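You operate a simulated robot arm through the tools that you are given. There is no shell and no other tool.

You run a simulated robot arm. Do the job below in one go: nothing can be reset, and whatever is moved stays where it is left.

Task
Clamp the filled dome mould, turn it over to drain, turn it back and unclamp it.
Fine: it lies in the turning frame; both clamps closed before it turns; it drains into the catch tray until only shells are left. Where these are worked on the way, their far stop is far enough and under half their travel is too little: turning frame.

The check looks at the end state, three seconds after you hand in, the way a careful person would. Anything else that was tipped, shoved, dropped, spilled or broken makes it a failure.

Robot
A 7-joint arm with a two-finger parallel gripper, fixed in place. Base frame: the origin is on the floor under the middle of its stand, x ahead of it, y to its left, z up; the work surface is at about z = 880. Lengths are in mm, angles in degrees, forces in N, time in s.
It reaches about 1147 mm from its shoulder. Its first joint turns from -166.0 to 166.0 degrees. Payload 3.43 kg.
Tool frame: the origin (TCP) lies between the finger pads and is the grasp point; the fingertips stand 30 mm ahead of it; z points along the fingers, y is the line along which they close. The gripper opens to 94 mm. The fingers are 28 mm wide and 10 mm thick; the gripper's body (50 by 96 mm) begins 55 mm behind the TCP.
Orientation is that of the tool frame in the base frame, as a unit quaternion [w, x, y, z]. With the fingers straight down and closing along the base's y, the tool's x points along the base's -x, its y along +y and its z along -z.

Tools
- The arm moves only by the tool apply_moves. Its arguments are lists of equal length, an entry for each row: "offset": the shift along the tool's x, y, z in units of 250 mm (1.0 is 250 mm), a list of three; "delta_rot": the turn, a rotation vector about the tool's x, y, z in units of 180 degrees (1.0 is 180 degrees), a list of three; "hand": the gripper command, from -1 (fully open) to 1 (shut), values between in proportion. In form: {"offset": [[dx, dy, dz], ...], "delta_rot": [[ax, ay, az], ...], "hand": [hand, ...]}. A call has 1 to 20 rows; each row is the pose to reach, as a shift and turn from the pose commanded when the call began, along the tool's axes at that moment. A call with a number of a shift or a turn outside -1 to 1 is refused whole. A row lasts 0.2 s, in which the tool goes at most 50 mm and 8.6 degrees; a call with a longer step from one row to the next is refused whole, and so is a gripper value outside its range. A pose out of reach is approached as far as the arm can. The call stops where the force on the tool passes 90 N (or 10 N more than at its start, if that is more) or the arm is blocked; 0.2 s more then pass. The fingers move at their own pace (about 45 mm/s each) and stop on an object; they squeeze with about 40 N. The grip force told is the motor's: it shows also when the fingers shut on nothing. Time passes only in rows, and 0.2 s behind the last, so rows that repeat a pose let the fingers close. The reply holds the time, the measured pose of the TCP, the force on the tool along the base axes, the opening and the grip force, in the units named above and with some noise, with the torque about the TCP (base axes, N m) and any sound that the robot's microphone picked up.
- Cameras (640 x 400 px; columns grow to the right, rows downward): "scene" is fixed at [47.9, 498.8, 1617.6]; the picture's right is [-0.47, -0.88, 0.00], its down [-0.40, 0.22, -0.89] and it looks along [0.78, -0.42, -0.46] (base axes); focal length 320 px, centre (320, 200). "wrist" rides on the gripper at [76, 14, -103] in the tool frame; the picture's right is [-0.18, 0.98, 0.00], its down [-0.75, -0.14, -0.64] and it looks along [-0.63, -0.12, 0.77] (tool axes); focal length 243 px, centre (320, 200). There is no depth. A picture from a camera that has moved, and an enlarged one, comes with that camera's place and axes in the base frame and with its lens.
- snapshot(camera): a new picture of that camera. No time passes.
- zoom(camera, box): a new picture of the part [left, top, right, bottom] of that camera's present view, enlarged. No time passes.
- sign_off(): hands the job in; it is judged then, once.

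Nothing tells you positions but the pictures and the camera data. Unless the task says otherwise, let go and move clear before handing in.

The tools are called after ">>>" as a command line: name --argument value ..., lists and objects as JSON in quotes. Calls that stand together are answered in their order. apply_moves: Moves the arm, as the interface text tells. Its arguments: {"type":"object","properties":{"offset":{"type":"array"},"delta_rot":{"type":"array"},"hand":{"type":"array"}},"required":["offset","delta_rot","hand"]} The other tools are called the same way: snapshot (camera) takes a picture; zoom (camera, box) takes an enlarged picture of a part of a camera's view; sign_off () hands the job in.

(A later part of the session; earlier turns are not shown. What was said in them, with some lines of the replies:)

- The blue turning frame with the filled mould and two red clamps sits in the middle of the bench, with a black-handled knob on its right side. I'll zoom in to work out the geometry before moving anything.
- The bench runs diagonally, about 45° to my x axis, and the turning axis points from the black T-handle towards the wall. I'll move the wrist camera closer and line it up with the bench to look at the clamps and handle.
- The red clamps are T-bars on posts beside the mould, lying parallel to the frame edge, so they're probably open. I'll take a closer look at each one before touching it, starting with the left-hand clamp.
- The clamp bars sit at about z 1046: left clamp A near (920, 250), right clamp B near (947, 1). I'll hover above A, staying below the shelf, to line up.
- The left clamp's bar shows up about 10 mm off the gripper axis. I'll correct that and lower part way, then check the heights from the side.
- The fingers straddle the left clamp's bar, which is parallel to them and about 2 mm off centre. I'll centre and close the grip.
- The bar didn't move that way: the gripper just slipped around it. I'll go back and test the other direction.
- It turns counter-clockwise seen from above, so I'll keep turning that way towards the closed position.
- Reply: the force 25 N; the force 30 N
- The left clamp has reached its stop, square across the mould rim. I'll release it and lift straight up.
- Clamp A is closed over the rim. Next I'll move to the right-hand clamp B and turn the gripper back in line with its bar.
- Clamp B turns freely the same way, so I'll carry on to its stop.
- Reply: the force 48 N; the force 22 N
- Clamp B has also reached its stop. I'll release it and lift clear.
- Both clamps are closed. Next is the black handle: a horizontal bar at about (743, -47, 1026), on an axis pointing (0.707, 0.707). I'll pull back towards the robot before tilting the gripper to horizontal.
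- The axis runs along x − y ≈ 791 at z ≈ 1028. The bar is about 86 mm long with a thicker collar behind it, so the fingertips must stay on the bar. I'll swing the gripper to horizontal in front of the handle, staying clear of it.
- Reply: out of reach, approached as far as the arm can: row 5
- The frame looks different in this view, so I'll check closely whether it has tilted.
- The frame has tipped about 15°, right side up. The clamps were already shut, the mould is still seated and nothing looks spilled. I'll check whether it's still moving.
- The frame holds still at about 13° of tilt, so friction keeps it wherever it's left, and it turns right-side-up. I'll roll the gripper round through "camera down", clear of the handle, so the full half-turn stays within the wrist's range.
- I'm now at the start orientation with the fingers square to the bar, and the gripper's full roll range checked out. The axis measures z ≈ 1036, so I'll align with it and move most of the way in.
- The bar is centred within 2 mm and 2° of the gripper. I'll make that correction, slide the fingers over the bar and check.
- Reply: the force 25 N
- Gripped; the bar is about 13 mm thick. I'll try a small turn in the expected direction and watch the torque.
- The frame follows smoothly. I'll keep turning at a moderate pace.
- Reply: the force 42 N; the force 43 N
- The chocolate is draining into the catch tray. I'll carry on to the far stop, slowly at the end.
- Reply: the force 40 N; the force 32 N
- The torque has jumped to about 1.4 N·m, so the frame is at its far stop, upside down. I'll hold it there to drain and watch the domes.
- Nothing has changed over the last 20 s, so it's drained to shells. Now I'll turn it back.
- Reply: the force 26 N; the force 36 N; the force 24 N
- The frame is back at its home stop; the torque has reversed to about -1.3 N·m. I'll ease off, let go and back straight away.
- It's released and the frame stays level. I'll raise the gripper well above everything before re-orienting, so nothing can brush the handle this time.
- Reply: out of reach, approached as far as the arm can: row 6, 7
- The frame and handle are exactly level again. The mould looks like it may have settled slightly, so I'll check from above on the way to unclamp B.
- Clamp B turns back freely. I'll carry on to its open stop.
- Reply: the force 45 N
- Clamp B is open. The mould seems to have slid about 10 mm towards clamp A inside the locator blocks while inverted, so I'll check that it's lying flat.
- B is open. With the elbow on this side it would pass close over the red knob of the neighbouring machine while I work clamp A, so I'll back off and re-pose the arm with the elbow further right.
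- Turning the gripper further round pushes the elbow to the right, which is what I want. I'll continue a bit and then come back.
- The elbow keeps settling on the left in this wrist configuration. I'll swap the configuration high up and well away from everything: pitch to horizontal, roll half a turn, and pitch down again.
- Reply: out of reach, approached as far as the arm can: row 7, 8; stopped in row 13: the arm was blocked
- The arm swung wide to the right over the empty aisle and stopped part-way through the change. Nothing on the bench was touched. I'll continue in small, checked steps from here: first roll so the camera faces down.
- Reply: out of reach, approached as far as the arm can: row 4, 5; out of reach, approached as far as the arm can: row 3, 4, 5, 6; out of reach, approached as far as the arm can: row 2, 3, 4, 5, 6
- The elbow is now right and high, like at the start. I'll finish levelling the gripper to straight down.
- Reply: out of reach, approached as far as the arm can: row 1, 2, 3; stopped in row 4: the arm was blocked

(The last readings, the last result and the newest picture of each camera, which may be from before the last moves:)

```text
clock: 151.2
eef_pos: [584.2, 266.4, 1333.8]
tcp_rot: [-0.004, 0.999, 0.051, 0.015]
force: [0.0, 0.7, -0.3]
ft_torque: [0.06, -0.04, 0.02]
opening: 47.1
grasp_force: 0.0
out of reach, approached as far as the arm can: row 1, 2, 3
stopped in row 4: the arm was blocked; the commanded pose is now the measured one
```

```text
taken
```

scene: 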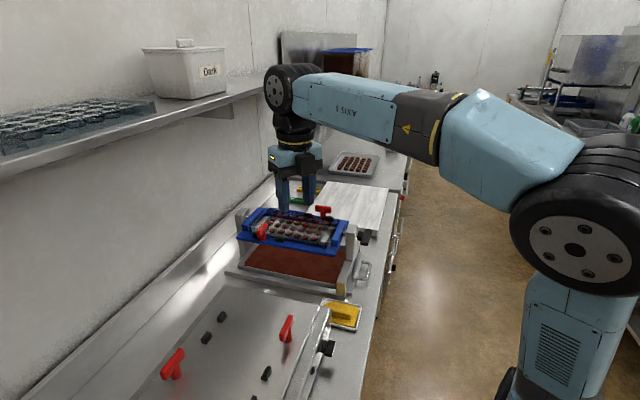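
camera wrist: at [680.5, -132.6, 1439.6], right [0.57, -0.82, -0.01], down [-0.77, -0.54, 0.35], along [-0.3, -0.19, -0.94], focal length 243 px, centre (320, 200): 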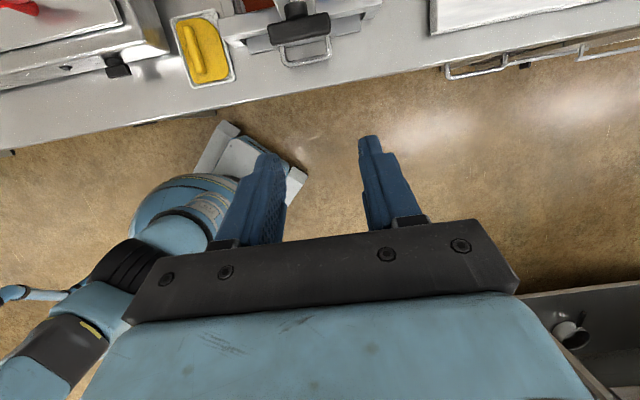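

>>> apply_moves --offset '[[0, 0, 0], [0, 0, 0], [0, 0, 0]]' --delta_rot '[[0, 0, 0.04], [0, 0, 0.08], [0, 0, 0.08]]' --hand '[0, 0, 0]'

>>> snapshot --camera "scene"

>>> snapshot --camera "wrist"

```text
clock: 152.0
eef_pos: [585.0, 270.3, 1332.1]
tcp_rot: [-0.006, 0.997, -0.075, 0.012]
force: [0.0, 0.0, -0.2]
ft_torque: [0.03, 0.0, 0.01]
opening: 47.0
grasp_force: 0.1
```

```text
taken
```

scene: 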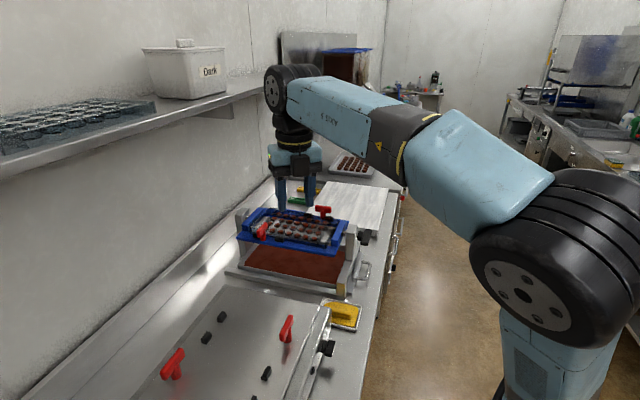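

```text
taken
camera wrist: at [655.1, 243.3, 1436.8], right [-0.33, -0.94, -0.02], down [-0.74, 0.25, 0.63], along [-0.59, 0.22, -0.78], focal length 243 px, centre (320, 200)
```

wrist: 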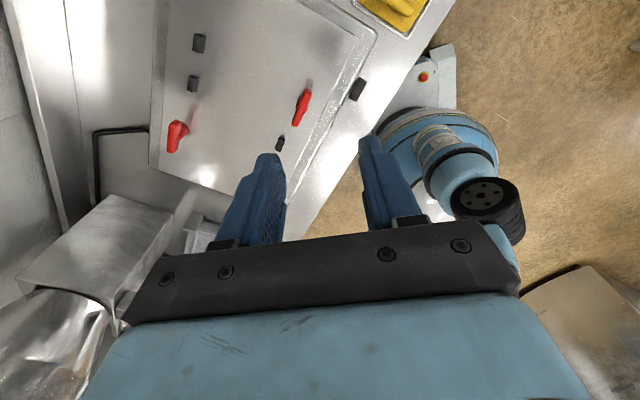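

>>> apply_moves --offset '[[0, 0, 0], [0, 0, 0], [0, 0, 0], [0, 0, 0], [0, 0, 0], [0, 0, 0], [0, 0, 0], [0, 0, 0], [0, 0, 0]]' --delta_rot '[[0, 0, -0.045], [0, 0, -0.09], [0, 0, -0.135], [0, 0, -0.18], [0, 0, -0.225], [0, 0, -0.27], [0, 0, -0.315], [0, 0, -0.36], [0, 0, -0.36]]' --hand '[0, 0, 0, 0, 0, 0, 0, 0, 0]'

>>> snapshot --camera "scene"

```text
clock: 154.0
eef_pos: [585.4, 267.8, 1333.4]
tcp_rot: [0.002, 0.88, 0.474, 0.013]
force: [-0.4, 0.0, 0.4]
ft_torque: [-0.01, 0.01, -0.03]
opening: 47.3
grasp_force: 0.1
```

```text
taken
```

scene: 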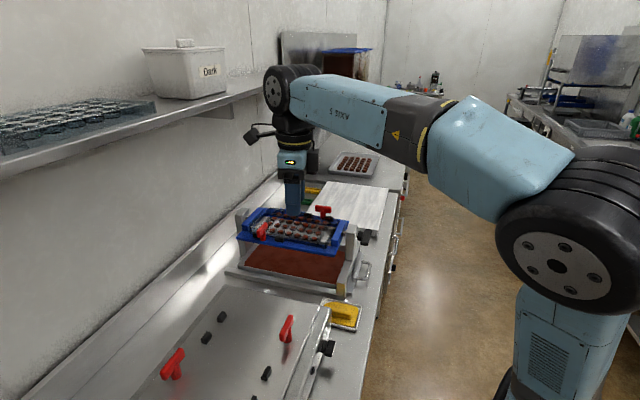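

>>> apply_moves --offset '[[0, 0, 0.1], [0, 0, 0.25], [0, 0, 0.4], [0, 0, 0.55], [0, 0, 0.55]]' --delta_rot '[[0, 0, -0.04], [0, 0, -0.08], [0, 0, -0.12], [0, 0, -0.16], [0, 0, -0.16]]' --hand '[0, 0, 0, 0, 0]'

>>> snapshot --camera "scene"

```text
clock: 155.2
eef_pos: [590.1, 269.2, 1194.0]
tcp_rot: [0.006, 0.736, 0.677, 0.013]
force: [0.1, 0.7, -0.8]
ft_torque: [-0.01, 0.0, -0.03]
opening: 46.7
grasp_force: 0.0
```

```text
taken
```

scene: 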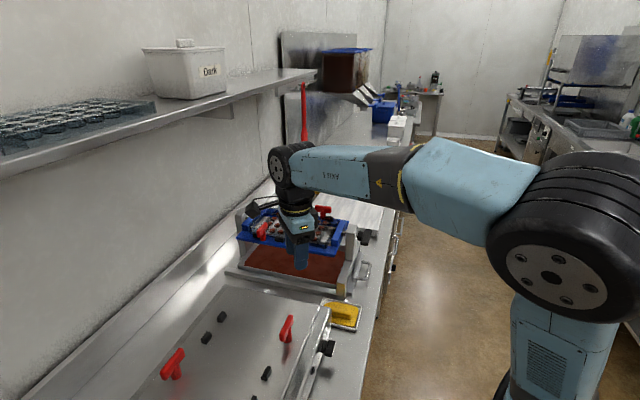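

The arm is comfortable here but still prefers a left elbow. For clamp A I'll tilt the gripper so the wrist stays closer to the robot and the elbow stays high, and push the bar open with closed fingertips instead of gripping it. First I'll set that orientation here.

>>> apply_moves --offset '[[0, 0, 0], [0, 0, 0], [0, 0, 0], [0, 0, 0], [0, 0, 0], [0, 0, 0]]' --delta_rot '[[0, 0, 0.045], [0, 0, 0.09], [0, 0, 0.135], [0, 0, 0.18], [0, 0, 0.223], [0, 0, 0.223]]' --hand '[0.3, 0.6, 1, 1, 1, 1]'

>>> apply_moves --offset '[[0, 0, 0], [0, 0, 0], [0, 0, 0], [0, 0, 0], [0, 0, 0]]' --delta_rot '[[0, 0.035, 0], [0, 0.07, 0], [0, 0.105, 0], [0, 0.139, 0], [0, 0.139, 0]]' --hand '[1, 1, 1, 1, 1]'

>>> snapshot --camera "scene"

>>> snapshot --camera "wrist"

```text
clock: 156.6
eef_pos: [588.3, 268.7, 1194.7]
tcp_rot: [0.001, 0.924, 0.382, 0.014]
force: [0.6, 0.5, 0.6]
ft_torque: [-0.02, 0.02, 0.0]
opening: 0.0
grasp_force: 32.9
```

```text
clock: 157.8
eef_pos: [592.1, 264.1, 1194.7]
tcp_rot: [-0.084, 0.9, 0.369, 0.215]
force: [-0.3, -0.2, -0.1]
ft_torque: [0.02, -0.01, 0.03]
opening: 0.0
grasp_force: 33.5
```

```text
taken
```

scene: 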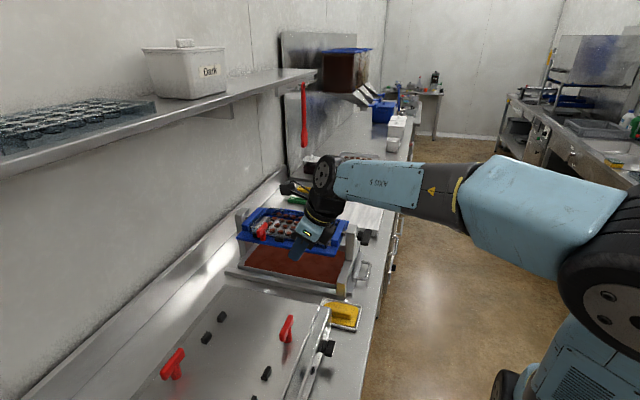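

```text
taken
camera wrist: at [616.5, 271.3, 1320.6], right [0.57, -0.82, -0.08], down [-0.79, -0.57, 0.24], along [-0.24, -0.08, -0.97], focal length 243 px, centre (320, 200)
```

wrist: 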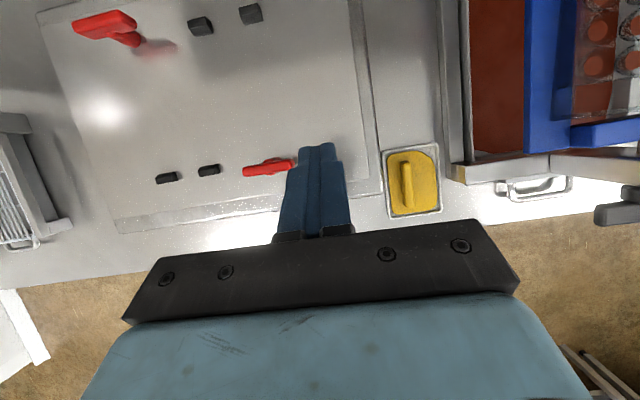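

>>> apply_moves --offset '[[0.071, 0.117, 0.059], [0.142, 0.235, 0.118], [0.213, 0.352, 0.177], [0.283, 0.47, 0.235], [0.354, 0.587, 0.294], [0.425, 0.705, 0.353], [0.496, 0.822, 0.412], [0.496, 0.822, 0.412]]' --delta_rot '[[0, 0, 0], [0, 0, 0], [0, 0, 0], [0, 0, 0], [0, 0, 0], [0, 0, 0], [0, 0, 0], [0, 0, 0]]' --hand '[1, 1, 1, 1, 1, 1, 1, 1]'

>>> snapshot --camera "scene"

>>> snapshot --camera "wrist"

```text
clock: 159.6
eef_pos: [845.5, 233.2, 1159.6]
tcp_rot: [-0.082, 0.899, 0.375, 0.213]
force: [0.6, 0.1, -0.1]
ft_torque: [0.04, -0.01, 0.0]
opening: 0.1
grasp_force: 33.7
```

```text
taken
```

scene: 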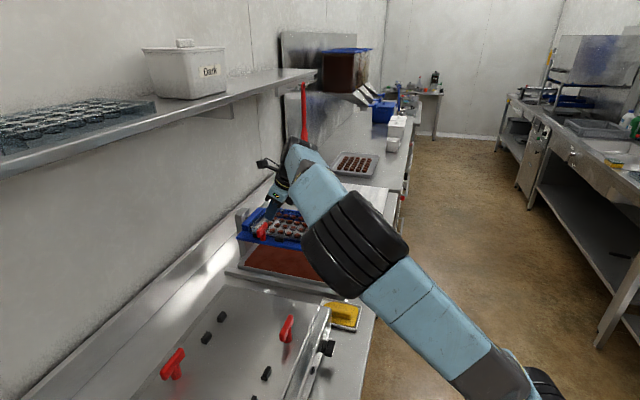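

```text
taken
camera wrist: at [871.0, 240.6, 1285.1], right [0.58, -0.81, -0.07], down [-0.78, -0.58, 0.24], along [-0.23, -0.08, -0.97], focal length 243 px, centre (320, 200)
```

wrist: 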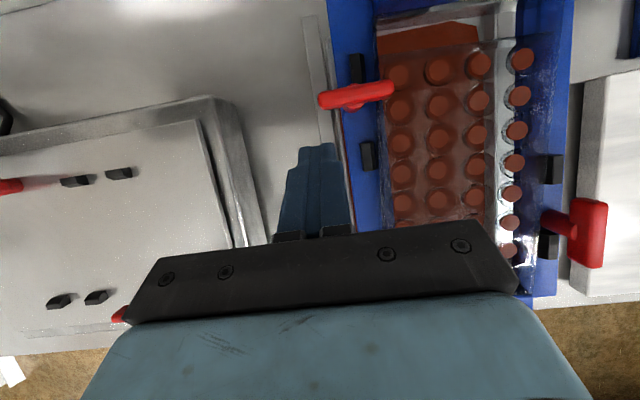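

The elbow is high and clear now, and this view from above is excellent. I'll zoom in on the clamp and mould.

>>> zoom --camera "wrist" --box '[280, 20, 440, 180]'

>>> zoom --camera "wrist" --box '[310, 0, 620, 240]'

```text
2.50 times, centred on (360, 100) of wrist
camera zoom: at [871.0, 240.6, 1285.1], right [0.58, -0.81, -0.07], down [-0.78, -0.58, 0.24], along [-0.23, -0.08, -0.97], focal length 606 px, centre (220, 450)
```

zoom: 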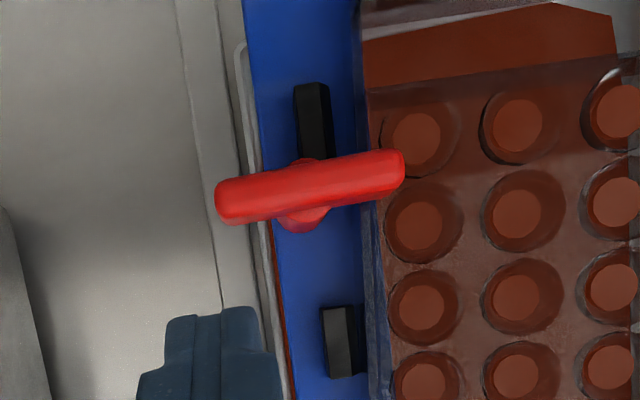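

```text
1.67 times, centred on (465, 120) of wrist
camera zoom: at [871.0, 240.6, 1285.1], right [0.58, -0.81, -0.07], down [-0.78, -0.58, 0.24], along [-0.23, -0.08, -0.97], focal length 404 px, centre (78, 333)
```

zoom: 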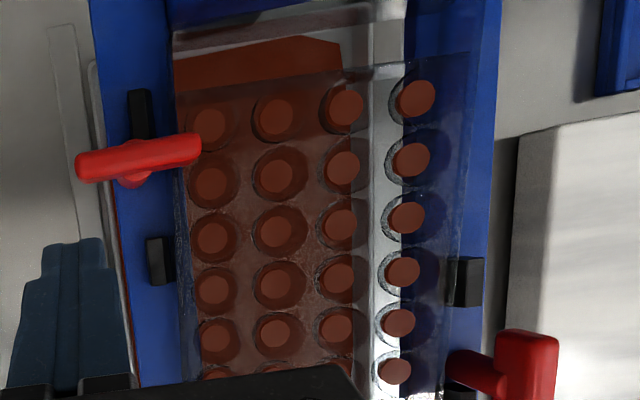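

>>> apply_moves --offset '[[-0.03, 0.024, 0.06], [-0.08, 0.024, 0.16], [-0.12, 0.024, 0.24], [-0.151, 0.024, 0.304], [-0.151, 0.024, 0.304]]' --delta_rot '[[0, 0, 0], [0, 0, 0], [0, 0, 0], [0, 0, 0], [0, 0, 0]]' --hand '[1, 1, 1, 1, 1]'

>>> zoom --camera "wrist" --box '[240, 20, 440, 180]'

>>> zoom --camera "scene" --box '[230, 180, 310, 260]'

>>> snapshot --camera "scene"

```text
clock: 160.8
eef_pos: [851.2, 229.4, 1073.7]
tcp_rot: [-0.082, 0.899, 0.373, 0.214]
force: [0.1, 0.9, 0.7]
ft_torque: [0.0, -0.05, 0.0]
opening: 0.2
grasp_force: 32.7
```

```text
2.50 times, centred on (340, 100) of wrist
camera zoom: at [874.9, 236.8, 1200.0], right [0.58, -0.81, -0.07], down [-0.78, -0.58, 0.24], along [-0.23, -0.08, -0.97], focal length 606 px, centre (270, 450)
```

zoom: 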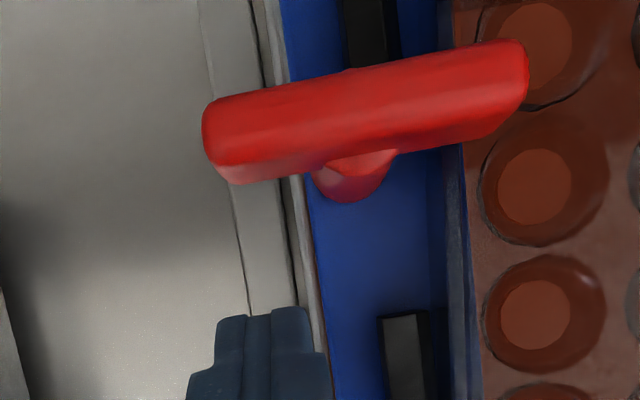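

```text
5.00 times, centred on (270, 220) of scene
camera zoom: at [47.9, 498.8, 1617.6], right [-0.47, -0.88, 0.0], down [-0.4, 0.22, -0.89], along [0.78, -0.42, -0.46], focal length 1600 px, centre (570, 100)
```

zoom: 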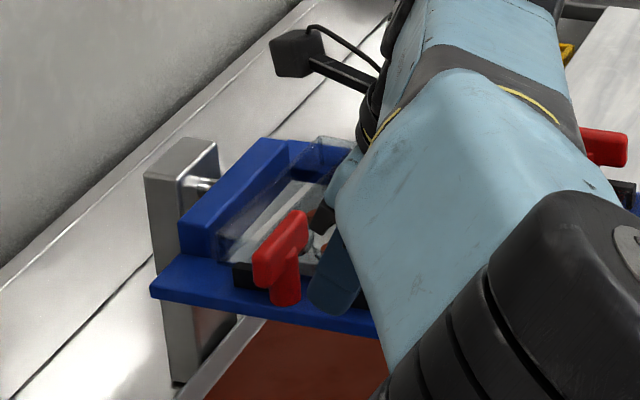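

```text
taken
```

scene: 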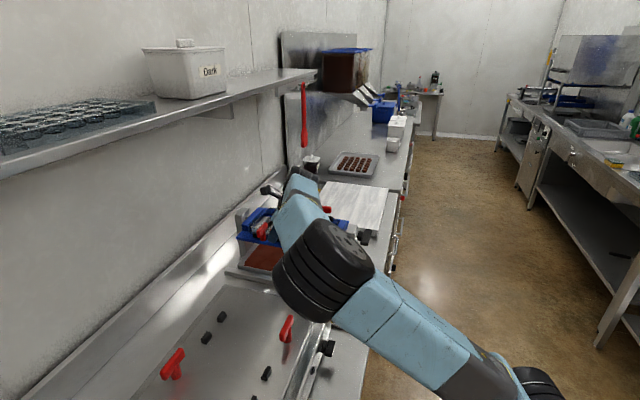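

The fingertip is lined up beside the outer half of clamp A's bar, with the elbow high and clear. I'll start pushing it round gently.

>>> apply_moves --offset '[[0.03, 0, 0.015], [0.0717, 0, 0.0356], [0.086, -0.008, 0.0425], [0.1004, -0.016, 0.0496], [0.115, -0.022, 0.057], [0.129, -0.028, 0.0637], [0.129, -0.028, 0.0637]]' --delta_rot '[[0, 0, 0], [0, 0, 0], [0, 0, 0], [0, 0, 0], [0, 0, 0], [0, 0, 0], [0, 0, 0]]' --hand '[1, 1, 1, 1, 1, 1, 1]'

>>> zoom --camera "wrist" --box '[240, 20, 440, 180]'

>>> zoom --camera "scene" --box '[230, 180, 310, 260]'

```text
clock: 162.4
eef_pos: [871.5, 260.8, 1075.8]
tcp_rot: [-0.082, 0.899, 0.374, 0.213]
force: [-0.1, 0.0, 0.0]
ft_torque: [0.01, -0.01, -0.01]
opening: 0.0
grasp_force: 33.2
```

```text
2.50 times, centred on (340, 100) of wrist
camera zoom: at [896.4, 268.1, 1201.0], right [0.58, -0.81, -0.07], down [-0.78, -0.58, 0.24], along [-0.23, -0.08, -0.97], focal length 606 px, centre (270, 450)
```

zoom: 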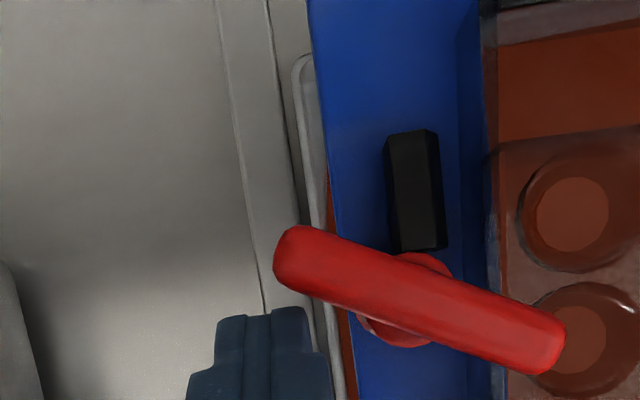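

```text
5.00 times, centred on (270, 220) of scene
camera zoom: at [47.9, 498.8, 1617.6], right [-0.47, -0.88, 0.0], down [-0.4, 0.22, -0.89], along [0.78, -0.42, -0.46], focal length 1600 px, centre (570, 100)
```

zoom: 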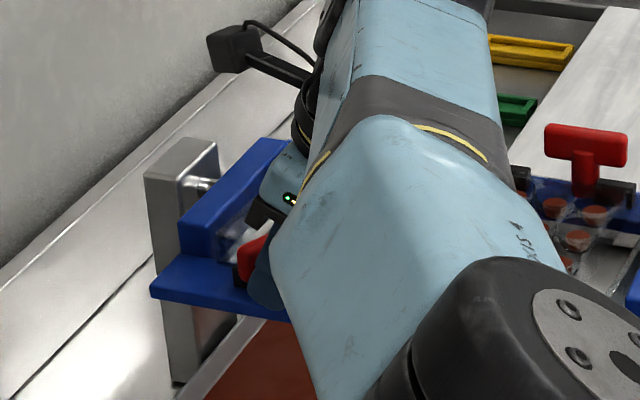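

It's rotating the right way. I'll keep pushing along the arc.

>>> apply_moves --offset '[[0.016, -0.001, 0.008], [0.0325, -0.002, 0.016], [0.049, 0.0, 0.024], [0.0648, 0.002, 0.032], [0.08, 0.009, 0.039], [0.0933, 0.016, 0.0464], [0.0933, 0.016, 0.0464]]' --delta_rot '[[0, 0, 0], [0, 0, 0], [0, 0, 0], [0, 0, 0], [0, 0, 0], [0, 0, 0], [0, 0, 0]]' --hand '[1, 1, 1, 1, 1, 1, 1]'

>>> zoom --camera "wrist" --box '[240, 20, 440, 180]'

>>> snapshot --camera "scene"

```text
clock: 164.0
eef_pos: [892.8, 275.6, 1076.8]
tcp_rot: [-0.082, 0.899, 0.373, 0.213]
force: [-0.2, 0.4, 0.7]
ft_torque: [0.01, 0.01, 0.04]
opening: 0.2
grasp_force: 33.2
```

```text
2.50 times, centred on (340, 100) of wrist
camera zoom: at [916.8, 283.3, 1201.6], right [0.58, -0.81, -0.07], down [-0.78, -0.58, 0.24], along [-0.23, -0.08, -0.97], focal length 606 px, centre (270, 450)
```

zoom: 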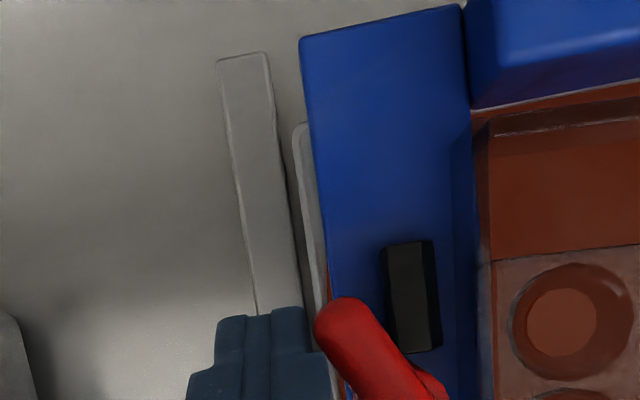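

```text
taken
```

scene: 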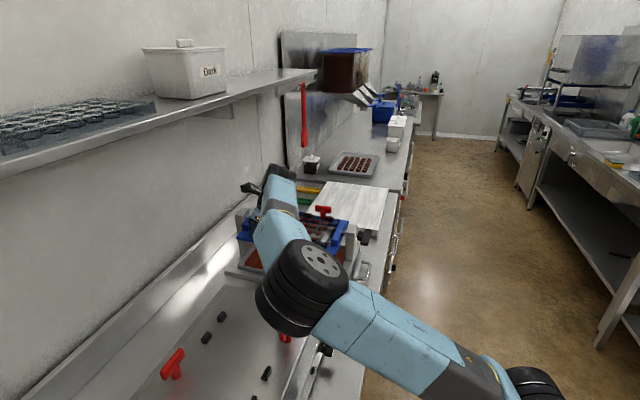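

>>> apply_moves --offset '[[0.013, 0.01, 0.006], [0.025, 0.02, 0.0125], [0.032, 0.036, 0.016], [0.034, 0.044, 0.017], [0.034, 0.044, 0.017]]' --delta_rot '[[0, 0, 0], [0, 0, 0], [0, 0, 0], [0, 0, 0], [0, 0, 0]]' --hand '[1, 1, 1, 1, 1]'

>>> zoom --camera "wrist" --box '[240, 60, 440, 220]'

>>> zoom --camera "scene" --box '[220, 180, 320, 260]'

```text
clock: 165.2
eef_pos: [907.9, 275.7, 1076.7]
tcp_rot: [-0.083, 0.899, 0.374, 0.213]
force: [-2.5, 3.4, 1.5]
ft_torque: [0.01, 0.01, -0.04]
opening: 0.0
grasp_force: 33.3
```

```text
2.50 times, centred on (340, 140) of wrist
camera zoom: at [931.0, 283.8, 1201.4], right [0.58, -0.81, -0.07], down [-0.78, -0.58, 0.24], along [-0.23, -0.08, -0.97], focal length 606 px, centre (270, 350)
```

zoom: 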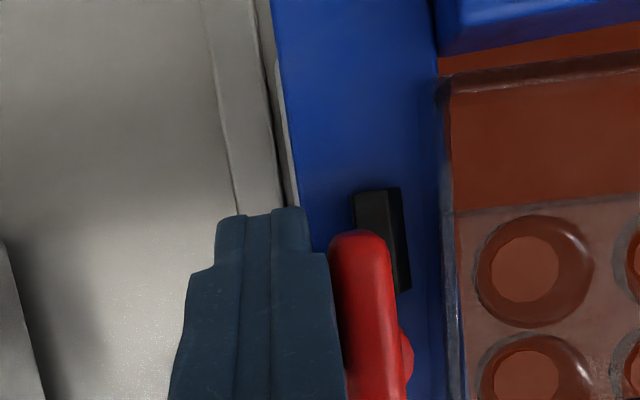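

```text
5.00 times, centred on (270, 220) of scene
camera zoom: at [47.9, 498.8, 1617.6], right [-0.47, -0.88, 0.0], down [-0.4, 0.22, -0.89], along [0.78, -0.42, -0.46], focal length 1600 px, centre (570, 100)
```

zoom: 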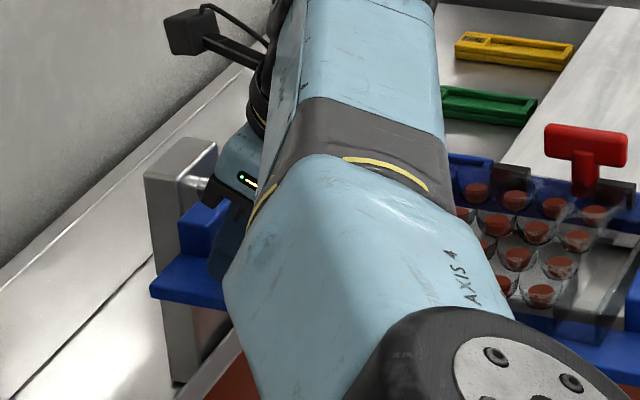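

>>> apply_moves --offset '[[0, 0.006, 0], [0, 0.012, 0], [0, 0.016, 0], [0, 0.016, 0]]' --delta_rot '[[0, 0, 0], [0, 0, 0], [0, 0, 0], [0, 0, 0]]' --hand '[1, 1, 1, 1]'

>>> zoom --camera "wrist" --box '[240, 60, 440, 220]'

```text
clock: 166.2
eef_pos: [906.4, 275.9, 1075.7]
tcp_rot: [-0.083, 0.899, 0.375, 0.212]
force: [-38.7, 24.5, -9.9]
ft_torque: [0.23, 0.17, -0.67]
opening: 0.1
grasp_force: 33.3
```

```text
2.50 times, centred on (340, 140) of wrist
camera zoom: at [931.6, 283.7, 1201.9], right [0.58, -0.81, -0.07], down [-0.78, -0.58, 0.24], along [-0.24, -0.08, -0.97], focal length 606 px, centre (270, 350)
```

zoom: 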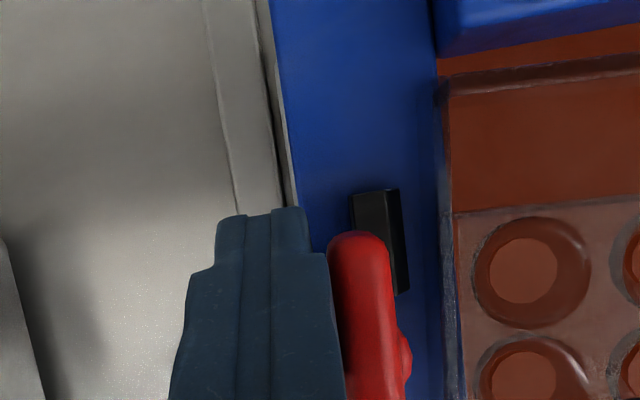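

The force jumped to 45 N with the bar parallel to the rail, so clamp A is at its open stop. I'll back off sideways, lift and withdraw.

>>> apply_moves --offset '[[0, -0.03, 0], [0, -0.08, 0], [0.05, -0.08, -0.1], [0.1, -0.08, -0.2], [0.142, -0.08, -0.287], [0.142, -0.08, -0.287]]' --delta_rot '[[0, 0, 0], [0, 0, 0], [0, 0, 0], [0, 0, 0], [0, 0, 0], [0, 0, 0]]' --hand '[1, 1, 1, 1, 1, 1]'

>>> snapshot --camera "wrist"

>>> zoom --camera "wrist" --box '[320, 20, 620, 240]'

>>> snapshot --camera "scene"

```text
clock: 167.6
eef_pos: [893.3, 287.7, 1157.5]
tcp_rot: [-0.081, 0.9, 0.373, 0.213]
force: [0.0, -0.1, 0.0]
ft_torque: [-0.02, 0.02, 0.01]
opening: 0.0
grasp_force: 33.2
```

```text
taken
camera wrist: at [917.9, 295.0, 1282.2], right [0.58, -0.81, -0.07], down [-0.78, -0.58, 0.24], along [-0.23, -0.08, -0.97], focal length 243 px, centre (320, 200)
```

wrist: 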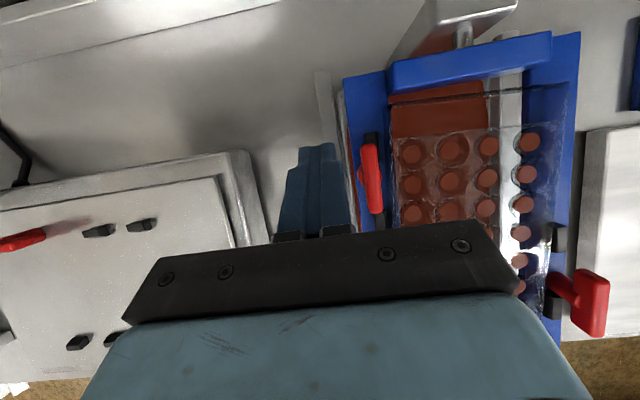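

```text
1.82 times, centred on (470, 130) of wrist
camera zoom: at [917.9, 295.0, 1282.2], right [0.58, -0.81, -0.07], down [-0.78, -0.58, 0.24], along [-0.23, -0.08, -0.97], focal length 441 px, centre (47, 327)
```

zoom: 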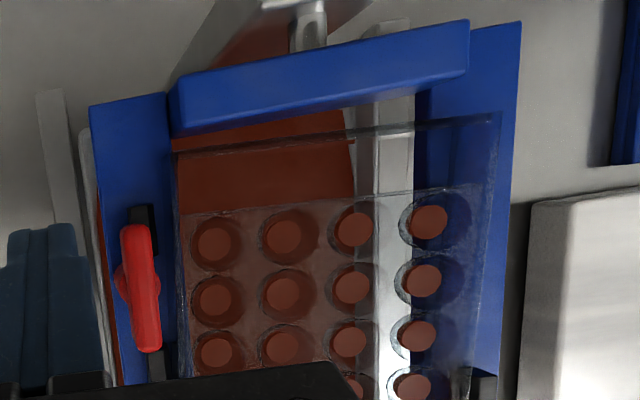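

```text
taken
```

scene: 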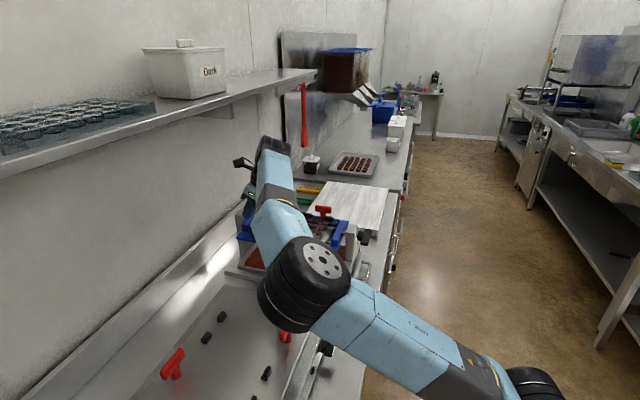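

Both clamps are open. I'll withdraw towards the robot and upward so the cameras can inspect the result.

>>> apply_moves --offset '[[-0.12, 0, -0.08], [-0.24, 0, -0.16], [-0.36, 0, -0.24], [-0.48, 0, -0.32], [-0.6, 0, -0.4], [-0.72, 0, -0.48], [-0.8, 0, -0.56], [-0.8, 0, -0.56]]' --delta_rot '[[0, 0, 0], [0, 0, 0], [0, 0, 0], [0, 0, 0], [0, 0, 0], [0, 0, 0], [0, 0, 0], [0, 0, 0]]' --hand '[1, 1, 1, 1, 1, 1, 1, 1]'

>>> snapshot --camera "scene"

>>> snapshot --camera "wrist"

>>> zoom --camera "scene" --box '[230, 195, 350, 270]'

```text
clock: 169.4
eef_pos: [719.9, 118.2, 1192.3]
tcp_rot: [-0.082, 0.899, 0.374, 0.213]
force: [0.0, -0.3, 0.9]
ft_torque: [0.02, 0.02, -0.04]
opening: 0.1
grasp_force: 32.6
```

```text
taken
```

scene: 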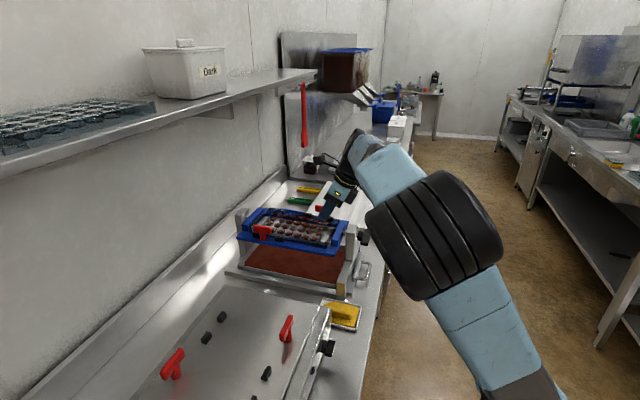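

```text
taken
camera wrist: at [745.5, 125.7, 1318.0], right [0.58, -0.81, -0.07], down [-0.78, -0.58, 0.24], along [-0.23, -0.08, -0.97], focal length 243 px, centre (320, 200)
```

wrist: 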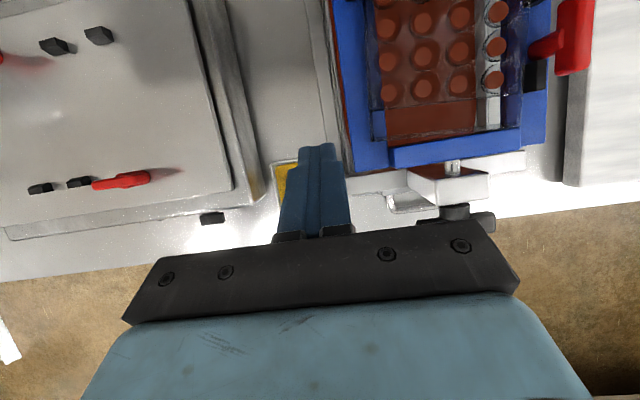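

```text
5.33 times, centred on (290, 232) of scene
camera zoom: at [47.9, 498.8, 1617.6], right [-0.47, -0.88, 0.0], down [-0.4, 0.22, -0.89], along [0.78, -0.42, -0.46], focal length 1706 px, centre (480, 27)
```

zoom: 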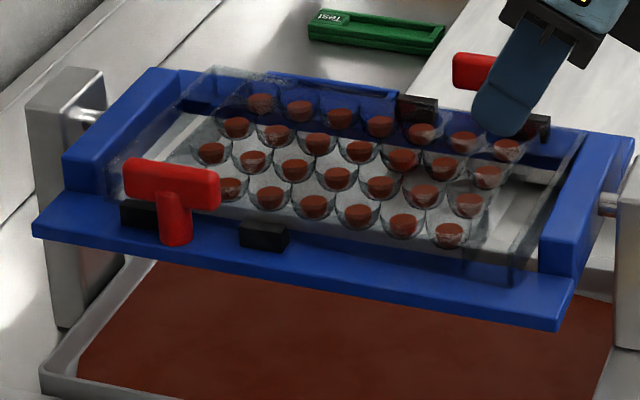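

The frame is level, both clamps are open, and the mould lies flat between its locator blocks, only a few degrees askew, with drained shells. I'll lift well clear and do a last check of the whole scene.

>>> apply_moves --offset '[[0.02, 0, -0.137], [0.047, 0, -0.275], [0.07, 0, -0.412], [0.093, 0, -0.55], [0.117, 0, -0.687], [0.14, 0, -0.824], [0.14, 0, -0.824]]' --delta_rot '[[0, 0, 0], [0, 0, 0], [0, 0, 0], [0, 0, 0], [0, 0, 0], [0, 0, 0], [0, 0, 0]]' --hand '[0.5, 0, 0, 0, 0, 0, 0]'

>>> snapshot --camera "scene"

>>> zoom --camera "scene" --box '[220, 180, 380, 290]'

>>> zoom --camera "scene" --box '[235, 200, 345, 260]'

>>> zoom --camera "scene" --box '[130, 260, 400, 400]'

```text
clock: 171.0
eef_pos: [680.1, 76.9, 1391.4]
tcp_rot: [-0.082, 0.899, 0.373, 0.214]
force: [0.4, 0.4, 0.5]
ft_torque: [-0.02, -0.01, -0.03]
opening: 47.1
grasp_force: 0.1
```

```text
taken
```

scene: 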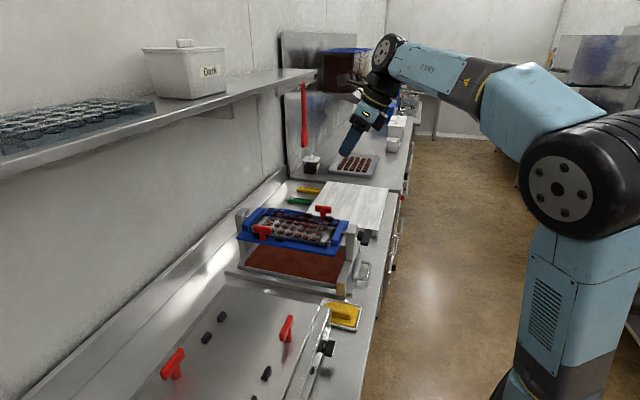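

```text
3.64 times, centred on (300, 235) of scene
camera zoom: at [47.9, 498.8, 1617.6], right [-0.47, -0.88, 0.0], down [-0.4, 0.22, -0.89], along [0.78, -0.42, -0.46], focal length 1164 px, centre (393, 73)
```

zoom: 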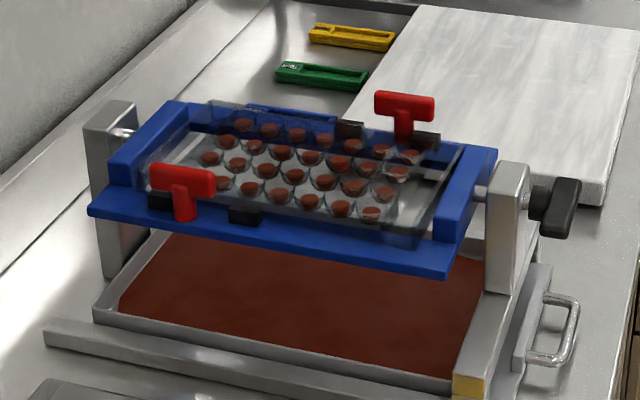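

```text
5.82 times, centred on (290, 230) of scene
camera zoom: at [47.9, 498.8, 1617.6], right [-0.47, -0.88, 0.0], down [-0.4, 0.22, -0.89], along [0.78, -0.42, -0.46], focal length 1862 px, centre (494, 26)
```

zoom: 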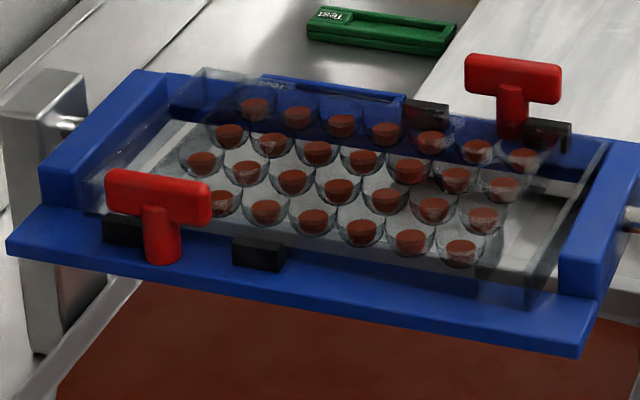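

```text
2.37 times, centred on (265, 330) of scene
camera zoom: at [47.9, 498.8, 1617.6], right [-0.47, -0.88, 0.0], down [-0.4, 0.22, -0.89], along [0.78, -0.42, -0.46], focal length 758 px, centre (450, -108)
```

zoom: 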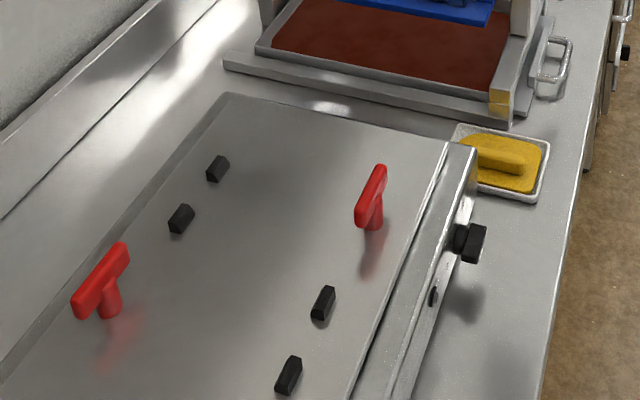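

The frame is level, both clamps are open, and the drained mould lies flat in the frame. The catch tray holds the chocolate, the rest of the bench is unchanged, and the arm is clear, so I'm handing in.

>>> sign_off

```text
The job is handed in.
```

The mould was clamped, turned over to the far stop, drained into the catch tray, turned back level and unclamped, and I have handed the job in. The end pictures show only shells left in the domes, both clamps at their open stops, and the arm clear of the bench.

Three things a careful check might notice:

- **Early tilt:** while I was lining up on the handle, the arm nudged the frame to about 13°. Both clamps were already closed and I saw nothing spill.
- **Mould position:** the mould shifted a little while it was upside down. It now lies flat between its locator blocks but about 3° askew.
- **Arm swings:** when I re-posed the arm to reach the left clamp, it made two large sudden swings and stopped part-way each time. The bench and the neighbouring machine look unchanged in the pictures. I did not check the bench across the aisle as closely.

The mould hung inverted for about 20 seconds, and the domes showed no further change well before I turned it back.
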